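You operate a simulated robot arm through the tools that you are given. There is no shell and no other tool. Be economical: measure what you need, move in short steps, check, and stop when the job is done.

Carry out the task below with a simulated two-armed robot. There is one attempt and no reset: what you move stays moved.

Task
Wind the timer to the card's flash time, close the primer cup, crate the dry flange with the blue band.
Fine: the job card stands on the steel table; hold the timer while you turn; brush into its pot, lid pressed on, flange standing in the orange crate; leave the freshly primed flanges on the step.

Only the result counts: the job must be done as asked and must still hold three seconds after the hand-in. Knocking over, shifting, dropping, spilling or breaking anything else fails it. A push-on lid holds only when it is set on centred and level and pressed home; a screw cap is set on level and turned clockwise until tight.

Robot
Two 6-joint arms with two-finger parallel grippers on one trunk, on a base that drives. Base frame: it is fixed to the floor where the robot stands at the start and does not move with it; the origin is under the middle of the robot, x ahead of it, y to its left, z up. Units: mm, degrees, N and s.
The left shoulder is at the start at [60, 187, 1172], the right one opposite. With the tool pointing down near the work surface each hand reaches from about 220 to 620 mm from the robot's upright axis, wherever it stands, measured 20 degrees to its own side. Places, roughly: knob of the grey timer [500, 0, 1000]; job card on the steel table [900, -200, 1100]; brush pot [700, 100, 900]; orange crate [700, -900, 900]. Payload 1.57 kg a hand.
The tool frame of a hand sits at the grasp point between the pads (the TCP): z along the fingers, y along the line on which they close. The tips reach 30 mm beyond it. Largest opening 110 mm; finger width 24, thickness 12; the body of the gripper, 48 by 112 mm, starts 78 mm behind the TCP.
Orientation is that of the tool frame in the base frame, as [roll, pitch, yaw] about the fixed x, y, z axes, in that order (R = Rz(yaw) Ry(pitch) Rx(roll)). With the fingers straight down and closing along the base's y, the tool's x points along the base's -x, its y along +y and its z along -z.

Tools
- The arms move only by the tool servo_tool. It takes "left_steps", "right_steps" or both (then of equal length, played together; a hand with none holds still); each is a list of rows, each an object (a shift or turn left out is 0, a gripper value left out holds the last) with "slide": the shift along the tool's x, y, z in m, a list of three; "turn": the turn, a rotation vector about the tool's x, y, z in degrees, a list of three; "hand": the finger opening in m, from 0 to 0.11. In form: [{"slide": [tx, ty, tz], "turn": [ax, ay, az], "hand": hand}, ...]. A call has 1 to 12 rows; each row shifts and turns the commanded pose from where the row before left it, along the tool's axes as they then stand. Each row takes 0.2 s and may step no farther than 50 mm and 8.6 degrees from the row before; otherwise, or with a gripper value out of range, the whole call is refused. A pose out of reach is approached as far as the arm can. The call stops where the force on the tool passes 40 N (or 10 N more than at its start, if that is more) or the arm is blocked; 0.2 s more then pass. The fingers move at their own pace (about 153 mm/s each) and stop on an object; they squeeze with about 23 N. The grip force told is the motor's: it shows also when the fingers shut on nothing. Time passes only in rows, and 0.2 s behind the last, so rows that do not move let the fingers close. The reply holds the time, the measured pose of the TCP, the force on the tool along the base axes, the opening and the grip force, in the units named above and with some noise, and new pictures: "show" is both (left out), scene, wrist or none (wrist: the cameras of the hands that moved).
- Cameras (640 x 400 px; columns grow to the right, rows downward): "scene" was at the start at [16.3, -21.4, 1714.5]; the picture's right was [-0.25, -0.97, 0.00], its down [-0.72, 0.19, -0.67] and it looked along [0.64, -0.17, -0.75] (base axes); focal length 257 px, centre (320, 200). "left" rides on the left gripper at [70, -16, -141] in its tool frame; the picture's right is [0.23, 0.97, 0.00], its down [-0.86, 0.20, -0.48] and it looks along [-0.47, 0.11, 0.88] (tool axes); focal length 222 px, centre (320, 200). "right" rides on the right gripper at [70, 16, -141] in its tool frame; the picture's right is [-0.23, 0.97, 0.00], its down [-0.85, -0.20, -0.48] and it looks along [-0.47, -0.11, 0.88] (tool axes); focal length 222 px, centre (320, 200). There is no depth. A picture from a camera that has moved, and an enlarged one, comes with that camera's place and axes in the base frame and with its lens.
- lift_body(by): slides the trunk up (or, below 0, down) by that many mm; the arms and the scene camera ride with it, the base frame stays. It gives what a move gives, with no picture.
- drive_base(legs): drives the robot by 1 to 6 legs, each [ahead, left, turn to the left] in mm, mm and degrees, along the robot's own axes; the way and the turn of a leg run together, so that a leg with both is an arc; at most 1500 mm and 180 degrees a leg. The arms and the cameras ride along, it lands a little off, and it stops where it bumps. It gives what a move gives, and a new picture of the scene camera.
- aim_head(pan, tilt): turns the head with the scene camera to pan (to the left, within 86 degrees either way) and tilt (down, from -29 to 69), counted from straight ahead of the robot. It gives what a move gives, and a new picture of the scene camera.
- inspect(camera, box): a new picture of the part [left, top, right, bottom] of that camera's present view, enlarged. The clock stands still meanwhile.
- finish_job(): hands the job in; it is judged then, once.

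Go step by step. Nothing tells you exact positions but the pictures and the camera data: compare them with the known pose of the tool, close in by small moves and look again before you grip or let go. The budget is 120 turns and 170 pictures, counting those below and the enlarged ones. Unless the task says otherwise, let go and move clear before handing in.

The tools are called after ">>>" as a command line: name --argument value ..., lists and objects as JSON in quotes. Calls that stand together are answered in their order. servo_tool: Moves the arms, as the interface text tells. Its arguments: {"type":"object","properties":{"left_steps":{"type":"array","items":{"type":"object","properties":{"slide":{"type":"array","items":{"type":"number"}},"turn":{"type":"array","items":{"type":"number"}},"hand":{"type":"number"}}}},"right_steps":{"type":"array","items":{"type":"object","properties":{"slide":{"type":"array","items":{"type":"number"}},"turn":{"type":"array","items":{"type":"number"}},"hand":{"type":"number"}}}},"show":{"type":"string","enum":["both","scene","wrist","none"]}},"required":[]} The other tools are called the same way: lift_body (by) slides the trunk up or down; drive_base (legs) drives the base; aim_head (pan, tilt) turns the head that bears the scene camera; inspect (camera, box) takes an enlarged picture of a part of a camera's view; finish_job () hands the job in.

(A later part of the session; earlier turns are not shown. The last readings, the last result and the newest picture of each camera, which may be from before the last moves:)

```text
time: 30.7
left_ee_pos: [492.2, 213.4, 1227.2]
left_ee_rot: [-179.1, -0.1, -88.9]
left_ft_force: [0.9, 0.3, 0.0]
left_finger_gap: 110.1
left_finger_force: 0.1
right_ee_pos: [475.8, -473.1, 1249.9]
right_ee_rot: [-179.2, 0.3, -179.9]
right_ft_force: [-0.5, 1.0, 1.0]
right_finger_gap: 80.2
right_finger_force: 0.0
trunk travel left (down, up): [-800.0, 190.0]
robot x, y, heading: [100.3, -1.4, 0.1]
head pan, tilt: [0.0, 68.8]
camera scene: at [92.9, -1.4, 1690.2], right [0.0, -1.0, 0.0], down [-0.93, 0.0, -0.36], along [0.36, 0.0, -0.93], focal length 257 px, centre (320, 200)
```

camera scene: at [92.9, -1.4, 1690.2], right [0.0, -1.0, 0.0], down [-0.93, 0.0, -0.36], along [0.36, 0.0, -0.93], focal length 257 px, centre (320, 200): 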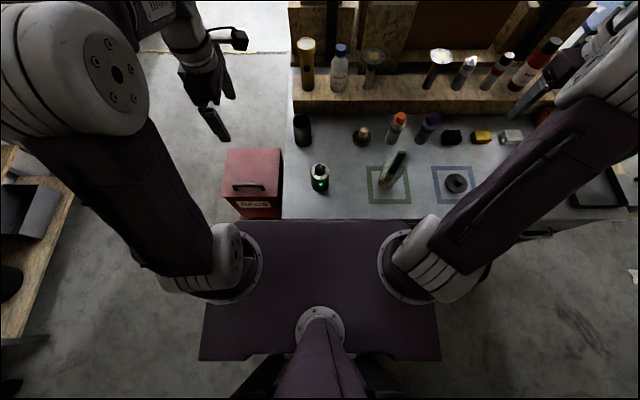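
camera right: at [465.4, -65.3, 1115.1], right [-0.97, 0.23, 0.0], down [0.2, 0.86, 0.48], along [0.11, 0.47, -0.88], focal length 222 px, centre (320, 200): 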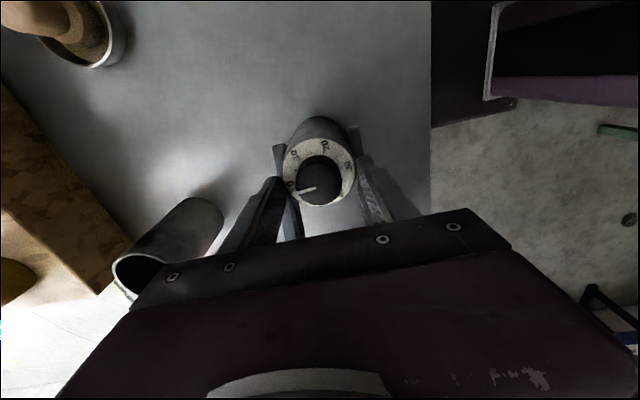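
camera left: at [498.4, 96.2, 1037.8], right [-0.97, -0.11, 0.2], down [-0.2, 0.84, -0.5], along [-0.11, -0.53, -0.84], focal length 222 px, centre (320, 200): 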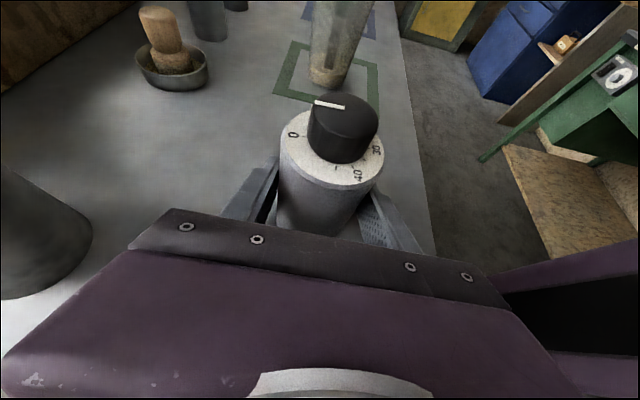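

Drive went cleanly. I zoom for a second-view triangulation of cup, brush, lid and pot.

>>> inspect --camera "scene" --box '[284, 104, 476, 224]'

>>> inspect --camera "right" --box '[300, 60, 620, 260]'

```text
3.33 times, centred on (380, 164) of scene
camera zoom: at [92.9, -1.4, 1690.2], right [0.0, -1.0, 0.0], down [-0.93, 0.0, -0.36], along [0.36, 0.0, -0.93], focal length 857 px, centre (120, 320)
```

zoom: 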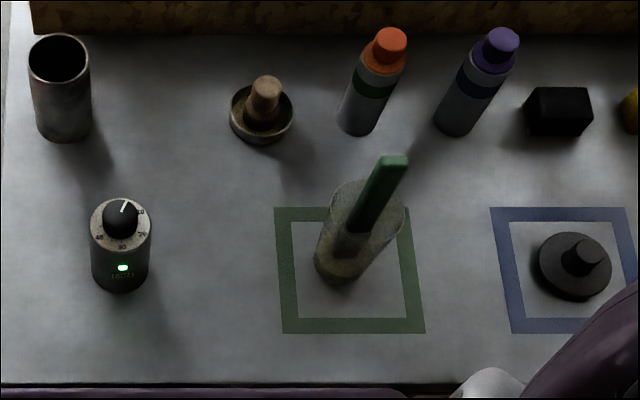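

```text
2.00 times, centred on (460, 160) of right
camera zoom: at [404.2, -455.9, 1390.0], right [0.23, 0.97, -0.01], down [0.85, -0.19, 0.49], along [0.47, -0.12, -0.87], focal length 444 px, centre (40, 280)
```

zoom: 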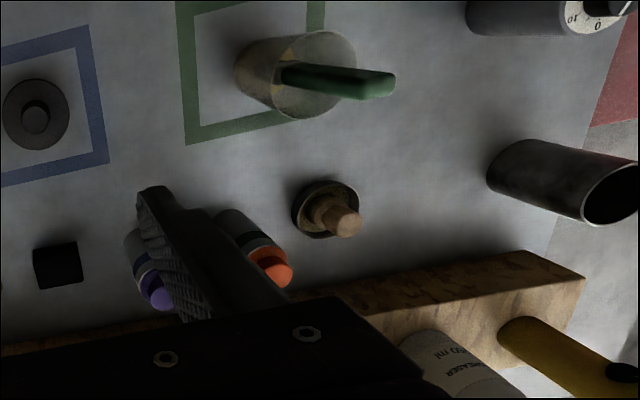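

Brush handle top is about [485,-235,1056], cup rim z≈969, cup centre [486,-239]. I bring the right hand above the handle.

>>> servo_tool --right_steps '[{"slide": [-0.0015, 0.0395, 0]}, {"slide": [-0.0015, 0.0395, 0]}, {"slide": [-0.0015, 0.0395, 0]}, {"slide": [-0.0015, 0.0395, 0]}, {"slide": [-0.0015, 0.0395, 0]}, {"slide": [-0.0015, 0.0395, 0]}, {"slide": [0, 0, 0.045]}, {"slide": [0, 0, 0.045]}]' --show "both"

```text
time: 32.5
left_ee_pos: [494.7, 212.3, 1225.1]
left_ee_rot: [-179.4, -0.1, -88.9]
left_ft_force: [-0.4, -0.5, -0.1]
left_finger_gap: 109.9
left_finger_force: 0.1
right_ee_pos: [488.8, -241.5, 1155.0]
right_ee_rot: [-179.2, 0.1, 179.9]
right_ft_force: [0.2, 0.2, -0.2]
right_finger_gap: 80.0
right_finger_force: 0.1
trunk travel left (down, up): [-800.0, 190.0]
robot x, y, heading: [101.2, 1.2, 0.3]
head pan, tilt: [0.0, 68.8]
camera scene: at [98.0, -2.4, 1690.3], right [0.0, -1.0, 0.0], down [-0.93, 0.0, -0.36], along [0.36, 0.0, -0.93], focal length 257 px, centre (320, 200)
camera right: at [418.0, -224.0, 1294.4], right [0.23, 0.97, -0.01], down [0.85, -0.19, 0.48], along [0.47, -0.12, -0.88], focal length 222 px, centre (320, 200)
```

scene: 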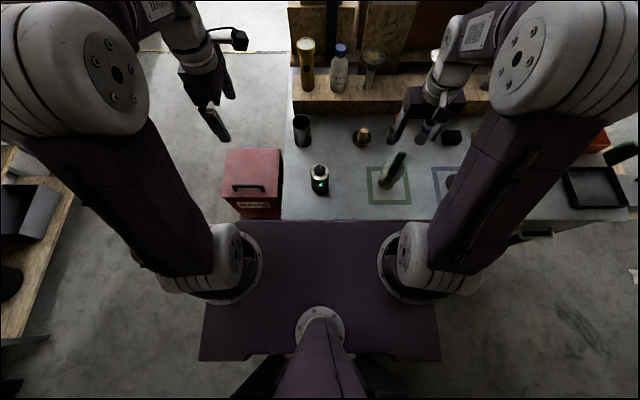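
right: 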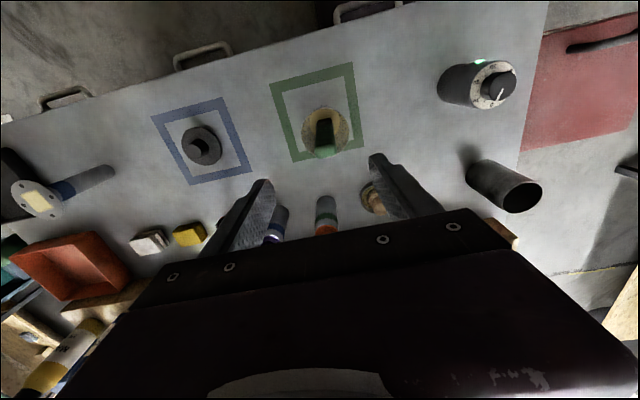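

The flange on the table carries a blue band. The handle is centred; I descend to grip it.

>>> servo_tool --right_steps '[{"slide": [0, 0.003, 0.045]}, {"slide": [0, 0, 0.045]}, {"slide": [0, 0, 0.04]}]' --show "wrist"

```text
time: 33.3
left_ee_pos: [494.3, 213.7, 1226.1]
left_ee_rot: [-179.3, -0.2, -88.9]
left_ft_force: [0.7, -0.3, 0.1]
left_finger_gap: 110.1
left_finger_force: 0.1
right_ee_pos: [486.5, -237.0, 1026.8]
right_ee_rot: [-179.1, 0.1, -180.0]
right_ft_force: [0.2, -1.0, 0.7]
right_finger_gap: 79.8
right_finger_force: 0.0
trunk travel left (down, up): [-800.0, 190.0]
robot x, y, heading: [101.7, -1.2, -0.3]
head pan, tilt: [0.0, 68.8]
camera right: at [416.4, -219.5, 1166.9], right [0.23, 0.97, -0.01], down [0.85, -0.19, 0.48], along [0.47, -0.12, -0.88], focal length 222 px, centre (320, 200)
```

right: 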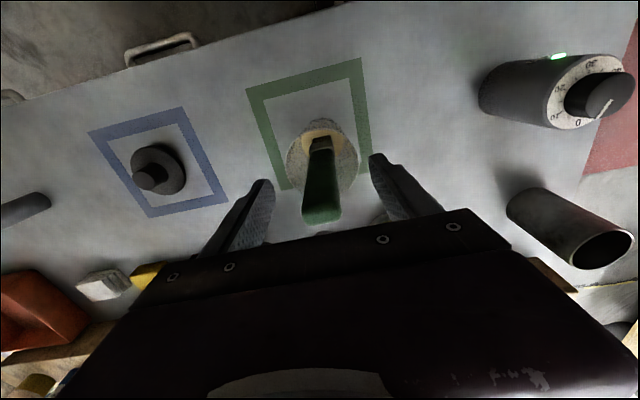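

Handle sits between the pads; closing and lifting 20 mm to test.

>>> servo_tool --right_steps '[{"hand": 0.04}, {"hand": 0.02}, {"hand": 0.01}, {"hand": 0.005}, {"slide": [0, 0, -0.02]}, {"slide": [0, 0, -0.02]}]' --show "both"

```text
time: 34.7
left_ee_pos: [493.4, 213.7, 1226.3]
left_ee_rot: [-179.3, -0.3, -88.9]
left_ft_force: [-0.3, 0.3, 0.0]
left_finger_gap: 110.0
left_finger_force: 0.1
right_ee_pos: [487.7, -236.2, 1065.6]
right_ee_rot: [-179.2, 0.3, 180.0]
right_ft_force: [-0.9, 0.6, -0.6]
right_finger_gap: 25.5
right_finger_force: 22.7
trunk travel left (down, up): [-800.0, 190.0]
robot x, y, heading: [101.8, -2.0, 0.0]
head pan, tilt: [0.0, 68.8]
camera scene: at [95.9, -1.1, 1690.2], right [0.0, -1.0, 0.0], down [-0.93, 0.0, -0.36], along [0.36, 0.0, -0.93], focal length 257 px, centre (320, 200)
camera right: at [416.8, -218.6, 1205.7], right [0.23, 0.97, -0.01], down [0.85, -0.19, 0.48], along [0.47, -0.12, -0.88], focal length 222 px, centre (320, 200)
```

scene: 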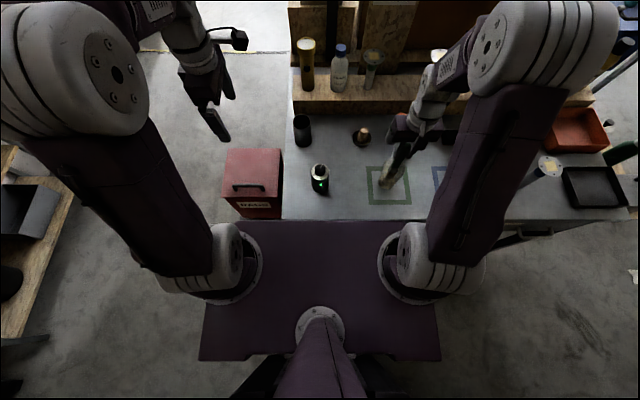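
right: 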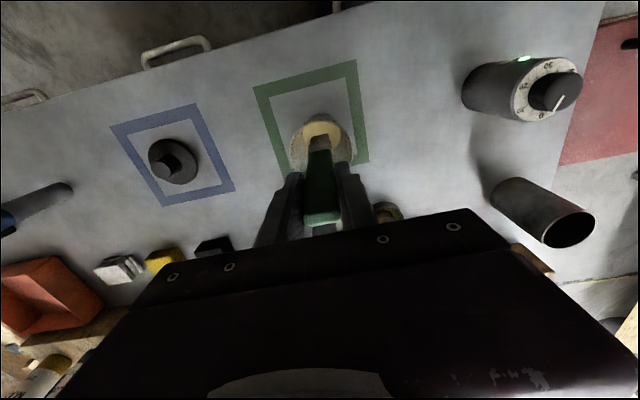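

Brush is free and the cup stays. I lift it clear and swing toward the pot.

>>> servo_tool --right_steps '[{"slide": [0, 0, -0.045]}, {"slide": [0, 0, -0.045]}, {"slide": [0, 0, -0.04]}, {"slide": [-0.02, 0.034, 0]}, {"slide": [-0.02, 0.034, 0]}, {"slide": [-0.02, 0.034, 0]}, {"slide": [-0.02, 0.034, 0]}, {"slide": [-0.02, 0.034, 0]}, {"slide": [-0.02, 0.034, 0]}, {"slide": [-0.02, 0.034, 0]}, {"slide": [-0.02, 0.034, 0]}]' --show "both"

```text
time: 37.1
left_ee_pos: [495.1, 214.5, 1225.1]
left_ee_rot: [-179.2, -0.3, -88.9]
left_ft_force: [-0.3, 0.4, 0.3]
left_finger_gap: 110.0
left_finger_force: 0.1
right_ee_pos: [629.3, 31.6, 1187.7]
right_ee_rot: [-179.2, 0.1, 179.9]
right_ft_force: [-1.0, -0.4, -0.5]
right_finger_gap: 25.5
right_finger_force: 23.6
right hand out of reach, approached as far as the arm can: row 11
trunk travel left (down, up): [-800.0, 190.0]
robot x, y, heading: [98.3, 1.7, 0.2]
head pan, tilt: [0.0, 68.8]
camera scene: at [97.8, 0.1, 1690.2], right [0.0, -1.0, 0.0], down [-0.93, 0.0, -0.36], along [0.36, 0.0, -0.93], focal length 257 px, centre (320, 200)
camera right: at [558.9, 49.9, 1328.4], right [0.23, 0.97, -0.01], down [0.85, -0.19, 0.48], along [0.47, -0.12, -0.88], focal length 222 px, centre (320, 200)
```

scene: 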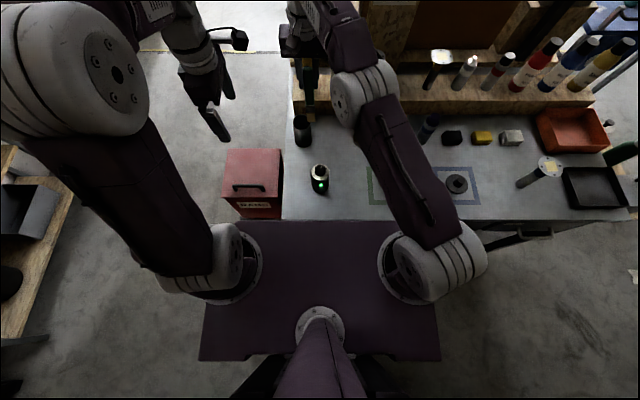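
right: 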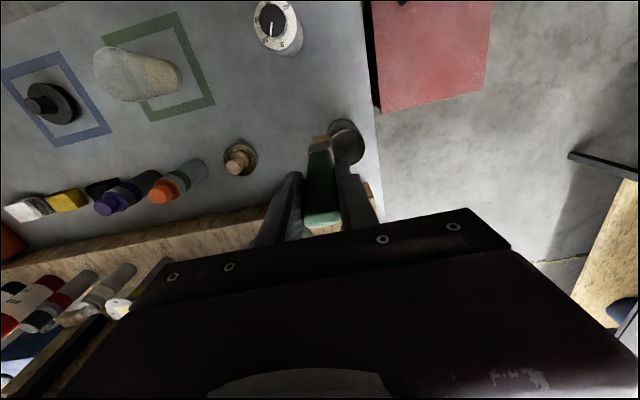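

Right arm ends about 45 mm short of the pot. Driving 120 mm sideways to the left puts it in reach; the way is clear.

>>> drive_base --legs '[[0, 120, 0]]'

>>> servo_tool --right_steps '[{"slide": [0, -0.04, 0.01]}, {"slide": [-0.01, -0.04, 0.01]}, {"slide": [-0.013, -0.01, 0.01]}, {"slide": [-0.013, 0, 0.005]}]' --show "both"

```text
time: 38.3
left_ee_pos: [494.1, 333.4, 1225.8]
left_ee_rot: [-179.4, -0.2, -88.9]
left_ft_force: [-0.9, 0.3, 0.6]
left_finger_gap: 110.0
left_finger_force: 0.1
right_ee_pos: [627.8, 149.3, 1188.3]
right_ee_rot: [-179.3, 0.2, -180.0]
right_ft_force: [-0.3, -0.6, -1.8]
right_finger_gap: 25.6
right_finger_force: 22.9
trunk travel left (down, up): [-800.0, 190.0]
robot x, y, heading: [100.5, 119.9, 0.3]
head pan, tilt: [0.0, 68.8]
camera scene: at [96.9, 117.6, 1690.2], right [0.0, -1.0, 0.0], down [-0.93, 0.0, -0.36], along [0.36, 0.0, -0.93], focal length 257 px, centre (320, 200)
```

scene: 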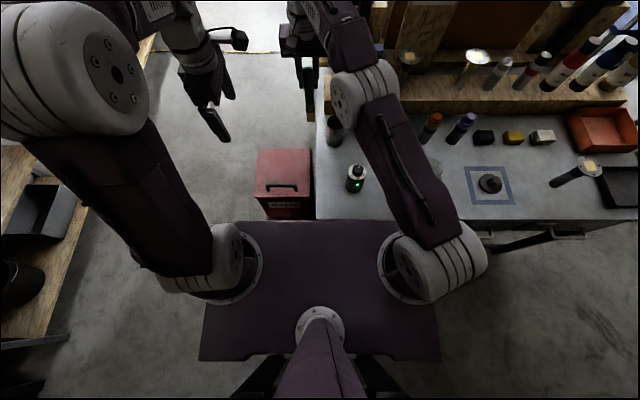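

```text
time: 39.3
left_ee_pos: [495.8, 335.4, 1224.8]
left_ee_rot: [-179.3, -0.2, -88.8]
left_ft_force: [0.0, 0.1, -0.3]
left_finger_gap: 110.0
left_finger_force: 0.0
right_ee_pos: [667.0, 61.2, 1154.3]
right_ee_rot: [-179.4, 0.2, -179.9]
right_ft_force: [-0.6, -0.4, -0.4]
right_finger_gap: 25.6
right_finger_force: 22.4
trunk travel left (down, up): [-800.0, 190.0]
robot x, y, heading: [96.7, 123.9, 0.2]
head pan, tilt: [0.0, 68.8]
camera scene: at [97.6, 119.2, 1690.2], right [0.0, -1.0, 0.0], down [-0.93, 0.0, -0.36], along [0.36, 0.0, -0.93], focal length 257 px, centre (320, 200)
camera right: at [596.7, 78.5, 1294.1], right [0.23, 0.97, -0.01], down [0.85, -0.19, 0.48], along [0.47, -0.12, -0.88], focal length 222 px, centre (320, 200)
```

scene: 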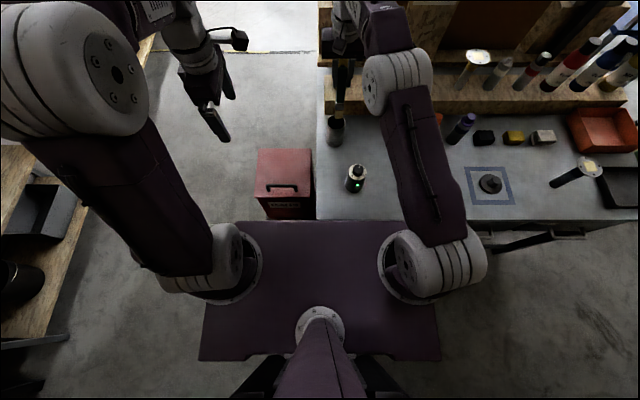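
right: 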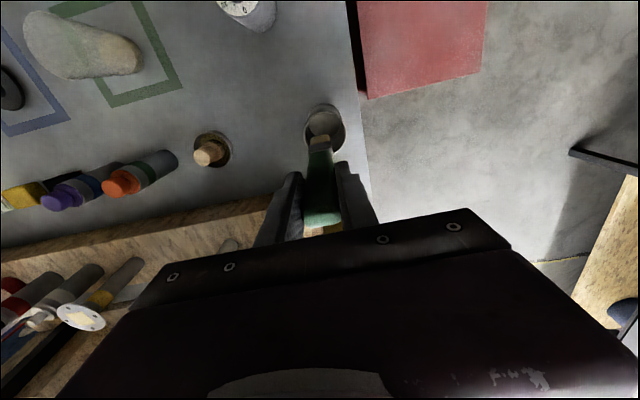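

I zoom to compare the brush tip with the pot mouth.

>>> inspect --camera "right" --box '[270, 80, 390, 240]'

>>> inspect --camera "scene" --box '[304, 60, 376, 160]'

```text
2.50 times, centred on (330, 160) of right
camera zoom: at [596.7, 78.5, 1294.1], right [0.23, 0.97, -0.01], down [0.85, -0.19, 0.48], along [0.47, -0.12, -0.88], focal length 555 px, centre (295, 300)
```

zoom: 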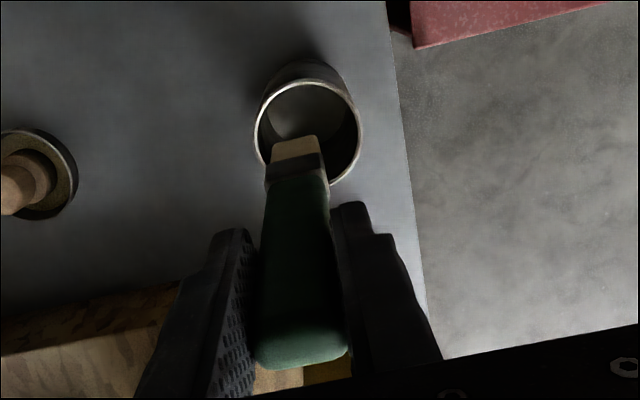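

```text
4.00 times, centred on (340, 110) of scene
camera zoom: at [97.6, 119.2, 1690.2], right [0.0, -1.0, 0.0], down [-0.93, 0.0, -0.36], along [0.36, 0.0, -0.93], focal length 1028 px, centre (240, 560)
```

zoom: 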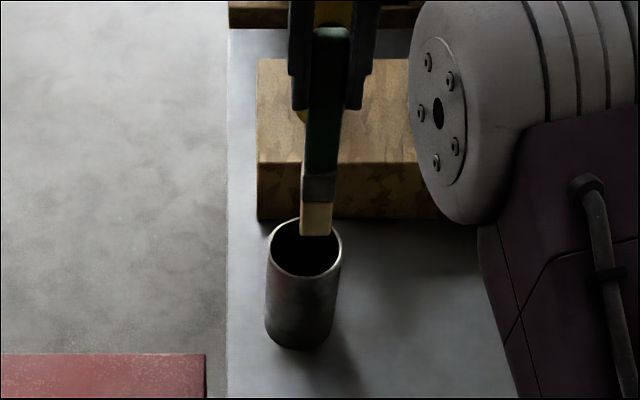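

Tip is ~7 mm too far right of the mouth's centre. I correct and lower it into the pot.

>>> servo_tool --right_steps '[{"slide": [-0.001, 0.007, 0.01]}, {"slide": [0, 0, 0.03]}, {"slide": [0, 0, 0.03]}, {"slide": [0, 0, 0.025]}]' --show "none"

>>> inspect --camera "right" --box '[270, 80, 390, 240]'

>>> inspect --camera "scene" --box '[304, 60, 376, 160]'

```text
time: 40.3
left_ee_pos: [495.4, 335.3, 1225.7]
left_ee_rot: [-179.3, -0.3, -88.9]
left_ft_force: [-0.6, -0.7, 0.4]
left_finger_gap: 110.2
left_finger_force: 0.1
right_ee_pos: [666.9, 70.5, 1057.6]
right_ee_rot: [-179.2, 0.1, 179.9]
right_ft_force: [0.1, 0.6, -0.6]
right_finger_gap: 25.3
right_finger_force: 22.9
trunk travel left (down, up): [-800.0, 190.0]
robot x, y, heading: [97.0, 119.6, 0.1]
head pan, tilt: [0.0, 68.8]
```

```text
2.50 times, centred on (330, 160) of right
camera zoom: at [596.1, 88.6, 1198.0], right [0.23, 0.97, -0.01], down [0.85, -0.19, 0.48], along [0.47, -0.12, -0.88], focal length 555 px, centre (295, 300)
```

zoom: 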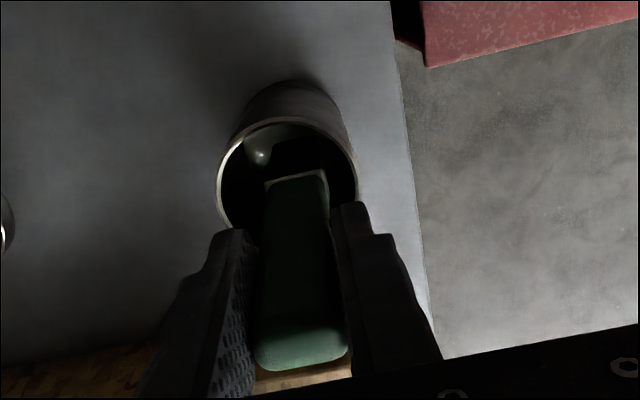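

```text
4.00 times, centred on (340, 110) of scene
camera zoom: at [97.6, 120.4, 1690.2], right [0.0, -1.0, 0.0], down [-0.93, 0.0, -0.36], along [0.36, 0.0, -0.93], focal length 1028 px, centre (240, 560)
```

zoom: 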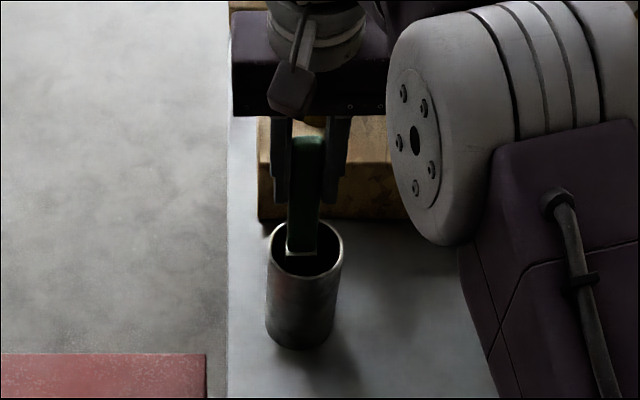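

Brush is inside the pot. I lower the last bit and let go.

>>> servo_tool --right_steps '[{"slide": [0, -0.003, 0.012]}, {"slide": [0, 0, 0.009]}, {"hand": 0.04}, {"hand": 0.07}, {"hand": 0.08}, {}, {"slide": [0, 0, -0.03]}, {"slide": [0, 0, -0.04]}, {"slide": [0, 0, -0.04]}, {"slide": [0, 0, -0.03]}]' --show "both"

```text
time: 42.5
left_ee_pos: [494.3, 333.9, 1225.4]
left_ee_rot: [-179.3, -0.1, -88.8]
left_ft_force: [0.1, -1.0, 0.5]
left_finger_gap: 109.7
left_finger_force: 0.0
right_ee_pos: [662.7, 66.6, 1179.1]
right_ee_rot: [-179.2, 0.1, 179.9]
right_ft_force: [0.7, -0.2, -0.2]
right_finger_gap: 80.0
right_finger_force: 0.1
trunk travel left (down, up): [-800.0, 190.0]
robot x, y, heading: [97.5, 119.4, -0.1]
head pan, tilt: [0.0, 68.8]
camera scene: at [96.8, 119.8, 1690.2], right [0.0, -1.0, 0.0], down [-0.93, 0.0, -0.36], along [0.36, 0.0, -0.93], focal length 257 px, centre (320, 200)
camera right: at [592.2, 84.4, 1319.8], right [0.23, 0.97, -0.01], down [0.85, -0.19, 0.48], along [0.47, -0.12, -0.88], focal length 222 px, centre (320, 200)
```

scene: 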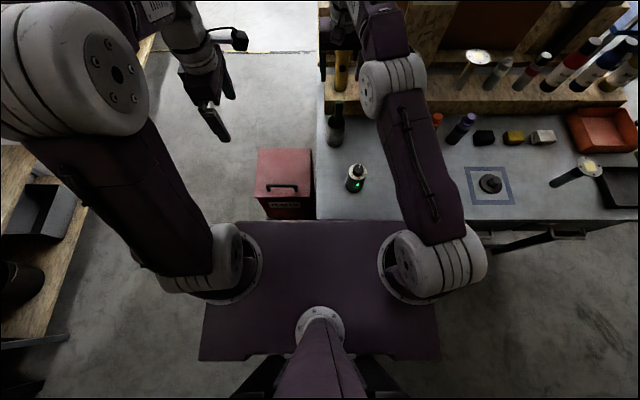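
right: 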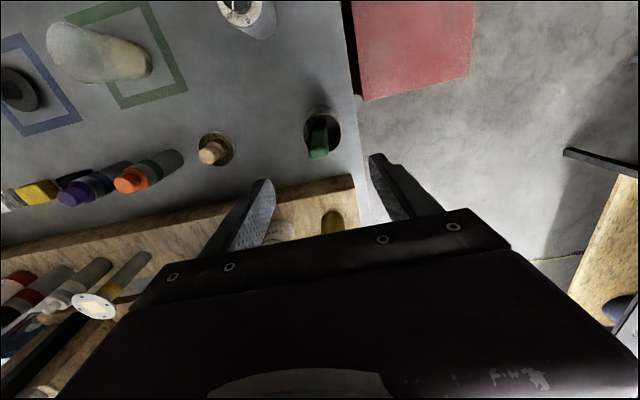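

Brush stands in its pot. I move the right hand to the lid: slide right, then drive back 120 mm.

>>> servo_tool --right_steps '[{"slide": [0.0185, -0.0432, 0]}, {"slide": [0.0185, -0.0432, 0]}, {"slide": [0.0185, -0.0432, 0]}, {"slide": [0.0185, -0.0432, 0]}, {"slide": [0.0185, -0.0432, 0]}, {"slide": [0.0185, -0.0432, 0]}, {"slide": [0.0185, -0.0432, 0]}, {"slide": [0.0185, -0.0432, 0]}, {"slide": [0.0185, -0.0432, 0]}, {"slide": [0.0185, -0.0432, 0]}]' --show "none"

>>> drive_base --legs '[[0, -120, 0]]'

>>> inspect --camera "right" --box '[200, 60, 520, 260]'

```text
time: 44.7
left_ee_pos: [494.6, 334.2, 1226.8]
left_ee_rot: [-179.3, -0.1, -88.8]
left_ft_force: [0.3, -0.8, 0.3]
left_finger_gap: 110.0
left_finger_force: 0.0
right_ee_pos: [480.4, -368.7, 1184.7]
right_ee_rot: [-179.3, 0.2, 180.0]
right_ft_force: [-0.6, 0.5, -0.5]
right_finger_gap: 80.0
right_finger_force: 0.1
trunk travel left (down, up): [-800.0, 190.0]
robot x, y, heading: [99.7, 119.0, 0.2]
head pan, tilt: [0.0, 68.8]
```

```text
time: 46.0
left_ee_pos: [493.4, 218.0, 1225.4]
left_ee_rot: [-179.3, -0.3, -88.8]
left_ft_force: [0.3, 0.0, 0.8]
left_finger_gap: 110.0
left_finger_force: 0.0
right_ee_pos: [481.2, -482.5, 1186.5]
right_ee_rot: [-179.2, 0.2, 180.0]
right_ft_force: [0.3, 0.1, 0.6]
right_finger_gap: 80.1
right_finger_force: 0.0
trunk travel left (down, up): [-800.0, 190.0]
robot x, y, heading: [103.6, 1.0, 0.1]
head pan, tilt: [0.0, 68.8]
camera scene: at [96.7, 3.3, 1690.2], right [0.0, -1.0, 0.0], down [-0.93, 0.0, -0.36], along [0.36, 0.0, -0.93], focal length 257 px, centre (320, 200)
```

scene: 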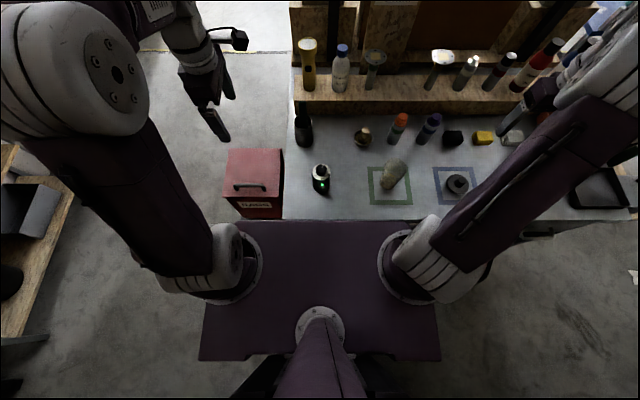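

```text
2.00 times, centred on (360, 160) of right
camera zoom: at [411.5, -464.7, 1325.4], right [0.23, 0.97, -0.01], down [0.85, -0.19, 0.48], along [0.47, -0.12, -0.88], focal length 444 px, centre (240, 280)
```

zoom: 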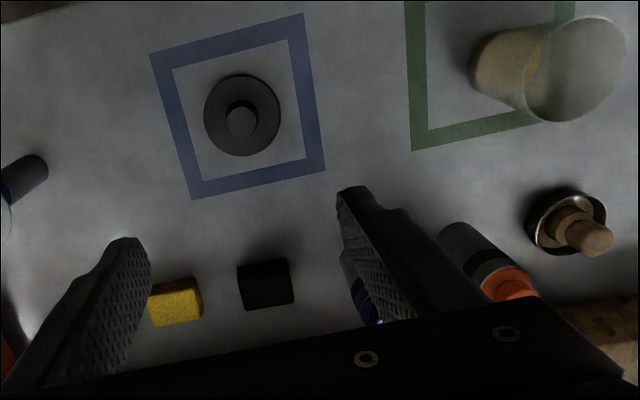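

Lid is right under the hand at [480,-483]. I descend toward its knob.

>>> servo_tool --right_steps '[{"slide": [0, 0, 0.045]}, {"slide": [0, 0, 0.045]}, {"slide": [0, 0, 0.045]}, {"slide": [0, 0, 0.045]}, {"slide": [0, 0, 0.045]}, {"slide": [0, 0, 0.04]}]' --show "none"

>>> inspect --camera "right" --box '[220, 100, 420, 240]'

```text
time: 47.4
left_ee_pos: [494.8, 214.1, 1225.6]
left_ee_rot: [-179.4, -0.2, -88.8]
left_ft_force: [-0.2, -0.1, -0.4]
left_finger_gap: 109.8
left_finger_force: 0.0
right_ee_pos: [484.5, -485.4, 920.2]
right_ee_rot: [-179.3, 0.2, -179.9]
right_ft_force: [0.3, -0.3, 0.7]
right_finger_gap: 79.8
right_finger_force: 0.0
trunk travel left (down, up): [-800.0, 190.0]
robot x, y, heading: [101.2, 2.2, 0.1]
head pan, tilt: [0.0, 68.8]
```

```text
2.86 times, centred on (320, 170) of right
camera zoom: at [414.5, -467.4, 1059.1], right [0.23, 0.97, -0.01], down [0.85, -0.19, 0.48], along [0.47, -0.12, -0.88], focal length 635 px, centre (320, 286)
```

zoom: 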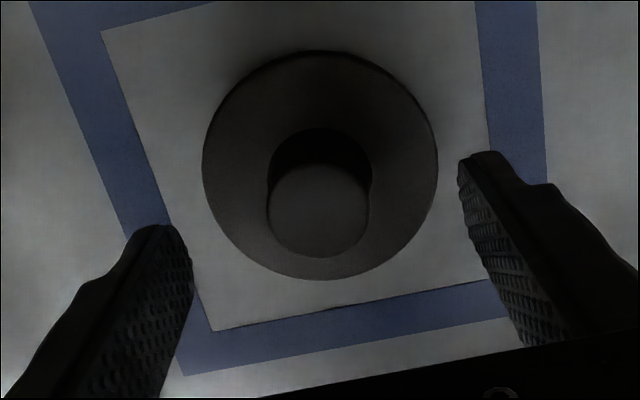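

Knob lies ~5 mm nearer; I correct, lower to the knob and grip it.

>>> servo_tool --right_steps '[{"slide": [0.005, 0.001, 0.01]}, {"slide": [0, 0, 0.009]}, {"hand": 0.05}, {"hand": 0.03}, {"hand": 0.02}, {"hand": 0.02}]' --show "none"

>>> inspect --camera "right" --box '[220, 100, 420, 240]'

```text
time: 48.8
left_ee_pos: [492.5, 216.8, 1225.3]
left_ee_rot: [-179.3, -0.3, -88.8]
left_ft_force: [0.0, 0.4, 0.2]
left_finger_gap: 109.8
left_finger_force: 0.0
right_ee_pos: [478.8, -487.0, 901.9]
right_ee_rot: [-179.2, 0.2, -180.0]
right_ft_force: [-0.1, 0.9, 1.4]
right_finger_gap: 27.7
right_finger_force: 23.2
trunk travel left (down, up): [-800.0, 190.0]
robot x, y, heading: [105.5, 4.5, 0.1]
head pan, tilt: [0.0, 68.8]
```

```text
2.86 times, centred on (320, 170) of right
camera zoom: at [408.6, -468.0, 1040.8], right [0.23, 0.97, -0.01], down [0.85, -0.19, 0.48], along [0.47, -0.12, -0.88], focal length 635 px, centre (320, 286)
```

zoom: 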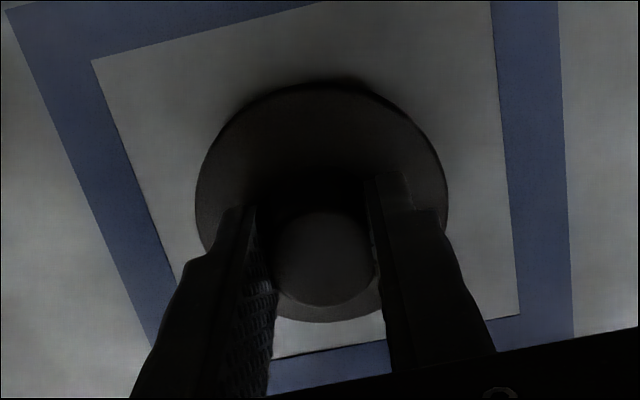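

Lid is gripped. I lift it 150 mm and carry it over the cup.

>>> servo_tool --right_steps '[{"slide": [0, 0, -0.04]}, {"slide": [0, 0, -0.04]}, {"slide": [0, 0, -0.04]}, {"slide": [0, 0, -0.04]}, {"slide": [-0.0013, 0.0415, 0]}, {"slide": [-0.0013, 0.0415, 0]}, {"slide": [-0.0013, 0.0415, 0]}, {"slide": [-0.0013, 0.0415, 0]}, {"slide": [-0.0013, 0.0415, 0]}, {"slide": [-0.0013, 0.0415, 0]}]' --show "both"

>>> inspect --camera "scene" --box '[352, 80, 472, 220]'

>>> inspect --camera "right" --box '[220, 90, 420, 240]'

```text
time: 51.0
left_ee_pos: [493.2, 218.2, 1226.2]
left_ee_rot: [-179.4, -0.3, -88.7]
left_ft_force: [-0.6, -0.3, -0.2]
left_finger_gap: 110.1
left_finger_force: 0.0
right_ee_pos: [483.4, -235.0, 1060.7]
right_ee_rot: [-179.2, 0.2, -180.0]
right_ft_force: [-0.5, 0.3, 0.2]
right_finger_gap: 27.4
right_finger_force: 23.4
trunk travel left (down, up): [-800.0, 190.0]
robot x, y, heading: [101.4, 3.4, 0.1]
head pan, tilt: [0.0, 68.8]
camera scene: at [96.7, 3.1, 1690.2], right [0.0, -1.0, 0.0], down [-0.93, 0.0, -0.36], along [0.36, 0.0, -0.93], focal length 257 px, centre (320, 200)
camera right: at [413.7, -216.2, 1199.9], right [0.23, 0.97, -0.01], down [0.85, -0.19, 0.48], along [0.47, -0.12, -0.88], focal length 222 px, centre (320, 200)
```

scene: 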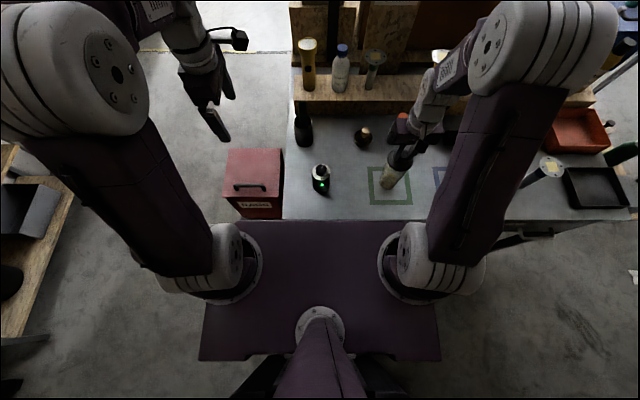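
right: 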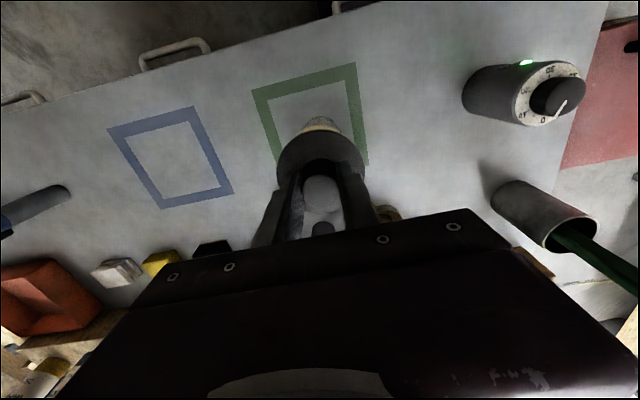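

```text
2.86 times, centred on (412, 150) of scene
camera zoom: at [96.7, 3.1, 1690.2], right [0.0, -1.0, 0.0], down [-0.93, 0.0, -0.36], along [0.36, 0.0, -0.93], focal length 734 px, centre (57, 343)
```

zoom: 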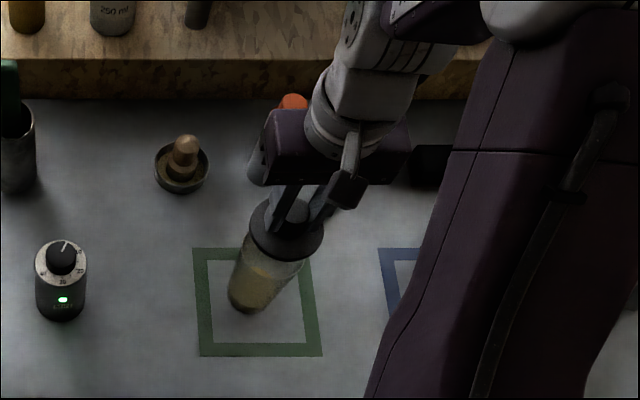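

```text
2.67 times, centred on (320, 165) of right
camera zoom: at [413.7, -216.2, 1199.9], right [0.23, 0.97, -0.01], down [0.85, -0.19, 0.48], along [0.47, -0.12, -0.88], focal length 592 px, centre (320, 293)
```

zoom: 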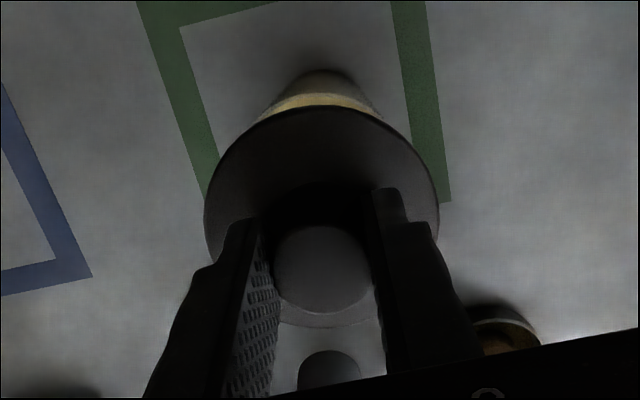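

To locate the rim accurately I shift the hand aside 90 mm and look at the open cup.

>>> servo_tool --right_steps '[{"slide": [0, -0.045, 0]}, {"slide": [0, -0.045, 0]}, {}]' --show "none"

>>> inspect --camera "right" --box '[240, 80, 480, 230]'

>>> inspect --camera "scene" --box '[352, 120, 432, 200]'

```text
time: 51.8
left_ee_pos: [493.8, 217.0, 1225.4]
left_ee_rot: [-179.3, -0.3, -88.9]
left_ft_force: [0.0, 0.2, -0.7]
left_finger_gap: 110.0
left_finger_force: 0.1
right_ee_pos: [484.7, -322.8, 1060.0]
right_ee_rot: [-179.2, 0.2, -179.9]
right_ft_force: [0.1, 0.0, -0.3]
right_finger_gap: 27.7
right_finger_force: 23.3
trunk travel left (down, up): [-800.0, 190.0]
robot x, y, heading: [98.5, 2.7, 0.1]
head pan, tilt: [0.0, 68.8]
```

```text
2.67 times, centred on (360, 155) of right
camera zoom: at [414.9, -304.6, 1199.4], right [0.23, 0.97, -0.01], down [0.85, -0.19, 0.48], along [0.47, -0.12, -0.88], focal length 592 px, centre (213, 320)
```

zoom: 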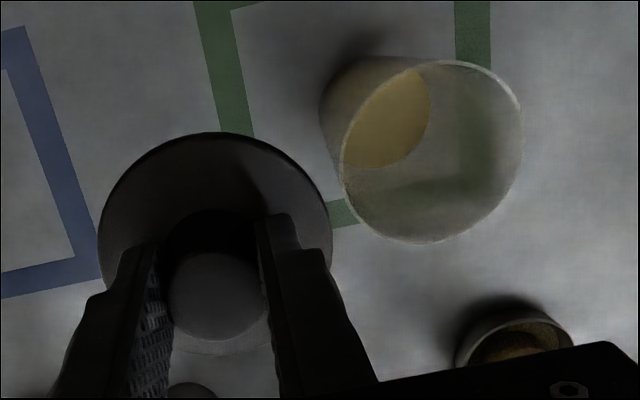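

```text
5.00 times, centred on (392, 160) of scene
camera zoom: at [96.9, 2.3, 1690.2], right [0.0, -1.0, 0.0], down [-0.93, 0.0, -0.36], along [0.36, 0.0, -0.93], focal length 1285 px, centre (-40, 400)
```

zoom: 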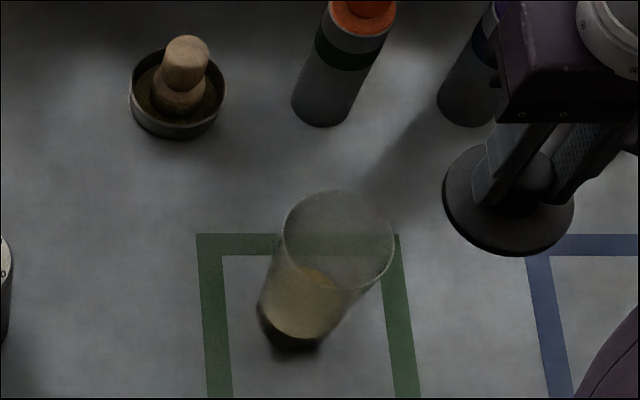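

Rim centre is ≈[485.5,-238], z≈967; the lid needs +85 mm in y. I move over it and lower to just above the rim.

>>> servo_tool --right_steps '[{"slide": [0, 0.0425, 0]}, {"slide": [-0.0005, 0.0425, 0]}, {"slide": [0, 0, 0.02]}, {"slide": [0, 0, 0.01]}, {}]' --show "none"

>>> inspect --camera "scene" --box '[352, 120, 432, 200]'

>>> inspect --camera "right" --box '[240, 80, 400, 230]'

```text
time: 53.0
left_ee_pos: [492.7, 217.9, 1225.8]
left_ee_rot: [-179.3, -0.2, -88.9]
left_ft_force: [0.6, 0.2, 0.1]
left_finger_gap: 110.1
left_finger_force: 0.1
right_ee_pos: [485.2, -239.6, 1026.7]
right_ee_rot: [-179.1, 0.1, -179.8]
right_ft_force: [-0.2, -0.6, -0.5]
right_finger_gap: 27.7
right_finger_force: 23.4
trunk travel left (down, up): [-800.0, 190.0]
robot x, y, heading: [96.3, 1.0, -0.1]
head pan, tilt: [0.0, 68.8]
```

```text
5.00 times, centred on (392, 160) of scene
camera zoom: at [96.3, 2.3, 1690.2], right [0.0, -1.0, 0.0], down [-0.93, 0.0, -0.36], along [0.36, 0.0, -0.93], focal length 1285 px, centre (-40, 400)
```

zoom: 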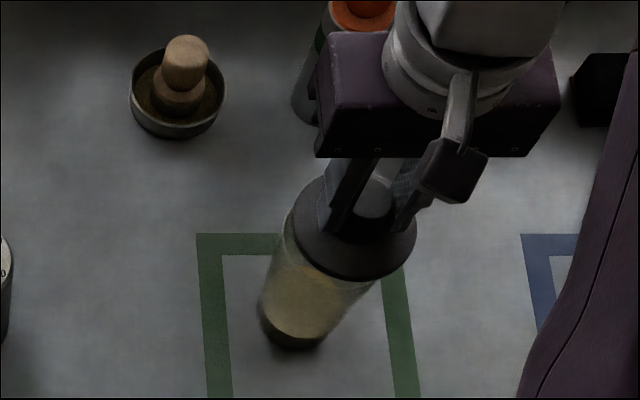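

```text
2.67 times, centred on (320, 155) of right
camera zoom: at [414.2, -221.8, 1167.1], right [0.23, 0.97, -0.01], down [0.85, -0.19, 0.48], along [0.47, -0.12, -0.88], focal length 592 px, centre (320, 320)
```

zoom: 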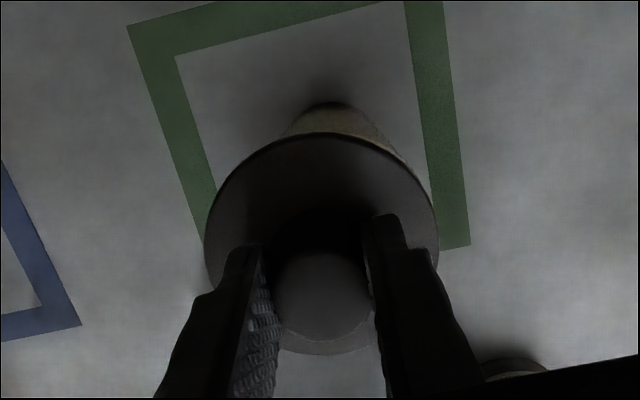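

The lid sits ~2.5 mm right of the rim's centre. I correct and lower gently until contact.

>>> servo_tool --right_steps '[{"slide": [-0.001, 0.0025, 0]}, {"slide": [0, 0, 0.004]}, {"slide": [0, 0, 0.003]}, {}]' --show "none"

>>> inspect --camera "scene" --box '[367, 130, 417, 200]'

```text
time: 54.0
left_ee_pos: [493.6, 217.9, 1226.6]
left_ee_rot: [-179.4, -0.1, -88.9]
left_ft_force: [-0.9, 0.1, 0.2]
left_finger_gap: 110.0
left_finger_force: 0.1
right_ee_pos: [487.2, -238.8, 1021.1]
right_ee_rot: [-179.2, 0.2, 179.9]
right_ft_force: [-0.4, 0.1, -0.2]
right_finger_gap: 27.8
right_finger_force: 23.2
trunk travel left (down, up): [-800.0, 190.0]
robot x, y, heading: [102.8, 0.9, -0.1]
head pan, tilt: [0.0, 68.8]
```

```text
5.71 times, centred on (392, 165) of scene
camera zoom: at [96.8, 1.1, 1690.2], right [0.0, -1.0, 0.0], down [-0.93, 0.0, -0.36], along [0.36, 0.0, -0.93], focal length 1469 px, centre (-91, 400)
```

zoom: 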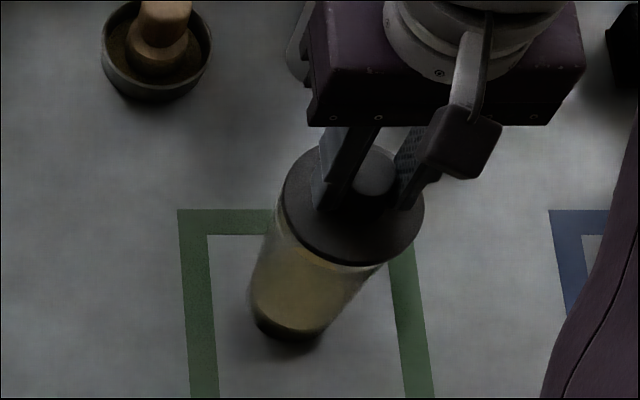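

Good alignment. Lowering to contact in 3 mm steps.

>>> servo_tool --right_steps '[{"slide": [0, 0, 0.003]}, {"slide": [0, 0, 0.003]}, {"slide": [0, 0, 0.003]}, {"slide": [0, 0, 0.003]}]' --show "none"

>>> inspect --camera "scene" --box '[367, 130, 417, 200]'

```text
time: 55.0
left_ee_pos: [494.7, 215.9, 1225.8]
left_ee_rot: [-179.3, -0.2, -88.8]
left_ft_force: [-0.1, -0.6, 0.0]
left_finger_gap: 110.1
left_finger_force: 0.0
right_ee_pos: [487.8, -240.6, 1009.7]
right_ee_rot: [-179.2, 0.2, -179.9]
right_ft_force: [-0.3, -0.3, -0.1]
right_finger_gap: 27.6
right_finger_force: 23.4
trunk travel left (down, up): [-800.0, 190.0]
robot x, y, heading: [101.5, 1.3, 0.0]
head pan, tilt: [0.0, 68.8]
```

```text
5.71 times, centred on (392, 165) of scene
camera zoom: at [96.9, 1.0, 1690.3], right [0.0, -1.0, 0.0], down [-0.93, 0.0, -0.36], along [0.36, 0.0, -0.93], focal length 1469 px, centre (-91, 400)
```

zoom: 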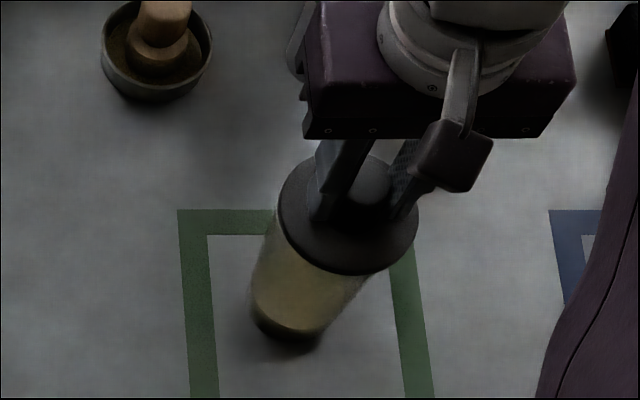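

No contact yet, about 8 mm to go; small correction and continue.

>>> servo_tool --right_steps '[{"slide": [-0.001, 0.0015, 0.002]}, {"slide": [0, 0, 0.003]}, {"slide": [0, 0, 0.003]}, {}]' --show "none"

>>> inspect --camera "scene" --box '[367, 130, 417, 200]'

>>> inspect --camera "right" --box '[240, 80, 400, 230]'

```text
time: 56.0
left_ee_pos: [492.6, 216.9, 1226.1]
left_ee_rot: [-179.2, -0.3, -88.7]
left_ft_force: [0.5, -0.5, -0.9]
left_finger_gap: 110.0
left_finger_force: 0.1
right_ee_pos: [485.8, -236.7, 1001.4]
right_ee_rot: [-179.2, 0.4, -180.0]
right_ft_force: [2.3, -2.7, 24.9]
right_finger_gap: 27.9
right_finger_force: 22.8
trunk travel left (down, up): [-800.0, 190.0]
robot x, y, heading: [95.5, 1.8, 0.0]
head pan, tilt: [0.0, 68.8]
```

```text
5.71 times, centred on (392, 165) of scene
camera zoom: at [93.7, 1.9, 1690.2], right [0.0, -1.0, 0.0], down [-0.93, 0.0, -0.36], along [0.36, 0.0, -0.93], focal length 1469 px, centre (-91, 400)
```

zoom: 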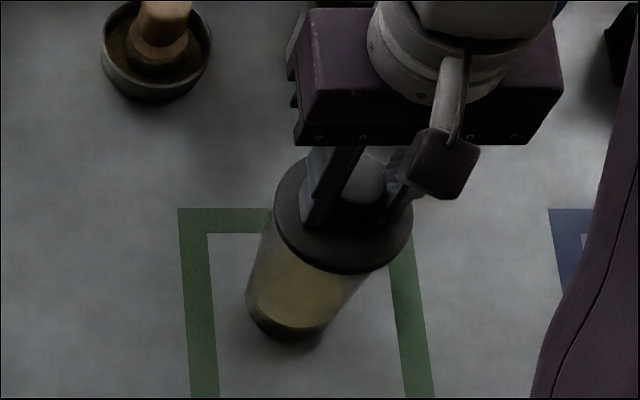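

```text
2.67 times, centred on (320, 155) of right
camera zoom: at [415.8, -219.6, 1141.8], right [0.23, 0.97, -0.01], down [0.85, -0.19, 0.49], along [0.47, -0.12, -0.87], focal length 592 px, centre (320, 320)
```

zoom: 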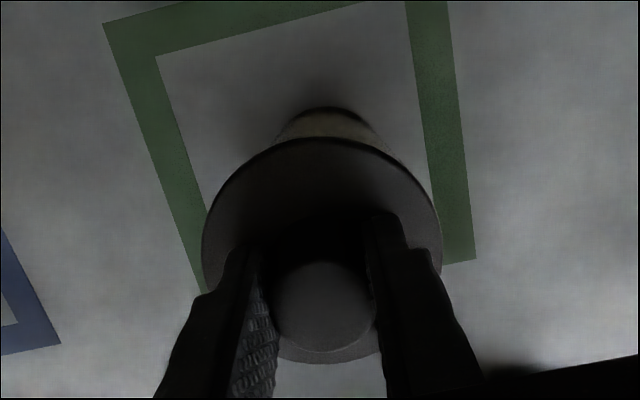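

Contact with 25 N. The lid looks level and centred; I press it home.

>>> servo_tool --right_steps '[{"slide": [0, 0, 0.002]}, {"slide": [0, 0, 0.002]}, {"slide": [0, 0, 0.002]}, {"slide": [0, 0, 0.002]}]' --show "none"

>>> inspect --camera "scene" --box '[367, 130, 417, 200]'

```text
time: 56.5
left_ee_pos: [491.1, 216.7, 1227.0]
left_ee_rot: [-179.1, -0.3, -89.0]
left_ft_force: [0.0, -0.4, -0.3]
left_finger_gap: 110.2
left_finger_force: 0.0
right_ee_pos: [487.1, -239.0, 1000.9]
right_ee_rot: [-179.2, 0.6, 180.0]
right_ft_force: [-4.7, -2.1, 26.5]
right_finger_gap: 28.4
right_finger_force: 23.3
trunk travel left (down, up): [-800.0, 190.0]
robot x, y, heading: [102.7, 3.5, 0.0]
head pan, tilt: [0.0, 68.8]
stopped in row 2 (right hand): the force on the tool passed its limit (the readings are from after the stop); the commanded pose is now the measured one
```

```text
5.71 times, centred on (392, 165) of scene
camera zoom: at [92.9, 2.2, 1690.1], right [0.0, -1.0, 0.0], down [-0.93, 0.0, -0.36], along [0.36, 0.0, -0.93], focal length 1469 px, centre (-91, 400)
```

zoom: 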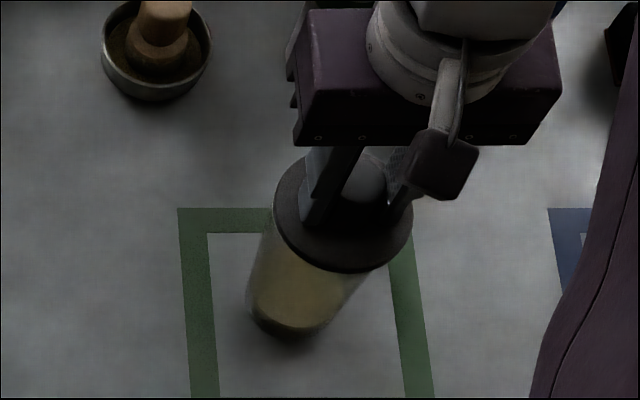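

The push hit the force limit. I release, rise and inspect how the lid sits.

>>> servo_tool --right_steps '[{"hand": 0.05}, {"hand": 0.08}, {"slide": [0, 0, -0.03]}, {"slide": [0, 0, -0.03]}, {"slide": [0.04, 0, -0.01]}, {"slide": [0.04, 0, -0.01]}]' --show "wrist"

>>> inspect --camera "scene" --box '[362, 120, 422, 205]'

>>> inspect --camera "right" --box '[240, 100, 400, 260]'

```text
time: 57.9
left_ee_pos: [492.3, 215.8, 1226.3]
left_ee_rot: [-179.2, -0.2, -88.7]
left_ft_force: [-0.7, 0.3, -1.0]
left_finger_gap: 110.1
left_finger_force: 0.0
right_ee_pos: [407.1, -236.9, 1078.4]
right_ee_rot: [-179.1, 0.4, -179.8]
right_ft_force: [0.1, -0.8, 0.6]
right_finger_gap: 79.7
right_finger_force: 0.0
trunk travel left (down, up): [-800.0, 190.0]
robot x, y, heading: [100.5, 3.9, 0.4]
head pan, tilt: [0.0, 68.8]
camera right: at [336.8, -219.1, 1218.1], right [0.23, 0.97, -0.01], down [0.85, -0.19, 0.49], along [0.47, -0.12, -0.87], focal length 222 px, centre (320, 200)
```

right: 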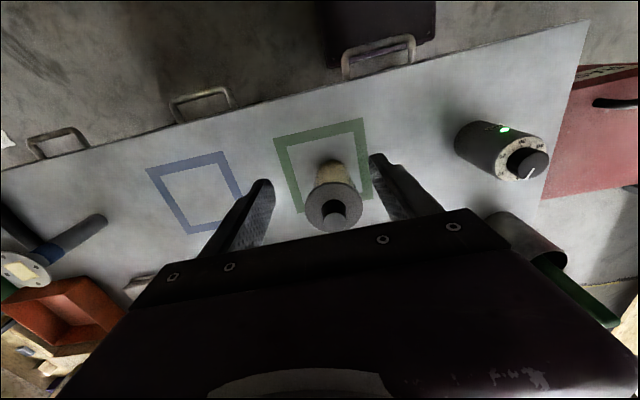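

```text
4.71 times, centred on (392, 162) of scene
camera zoom: at [94.7, 1.0, 1690.2], right [0.0, -1.0, 0.0], down [-0.93, 0.0, -0.36], along [0.36, 0.0, -0.93], focal length 1209 px, centre (-19, 376)
```

zoom: 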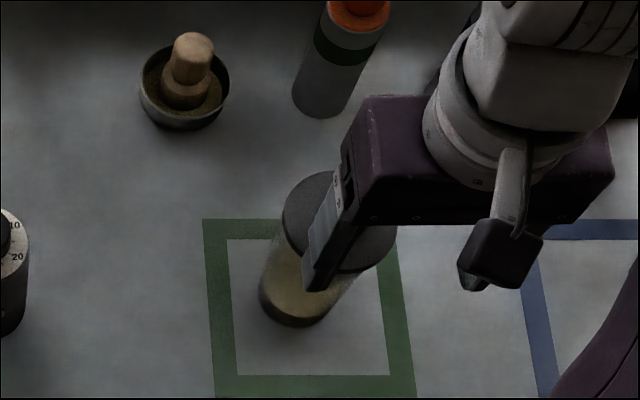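

```text
2.50 times, centred on (320, 180) of right
camera zoom: at [336.8, -219.1, 1218.1], right [0.23, 0.97, -0.01], down [0.85, -0.19, 0.49], along [0.47, -0.12, -0.87], focal length 555 px, centre (320, 250)
```

zoom: 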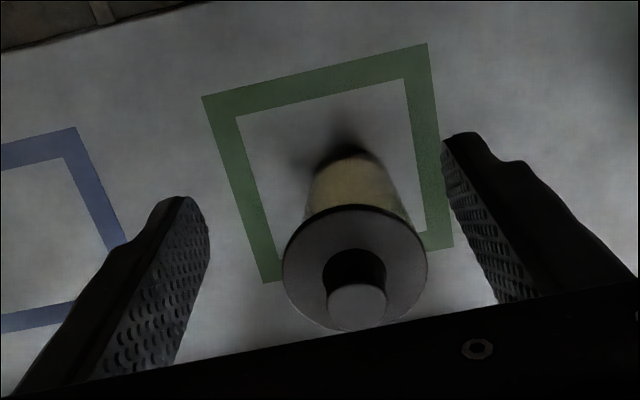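

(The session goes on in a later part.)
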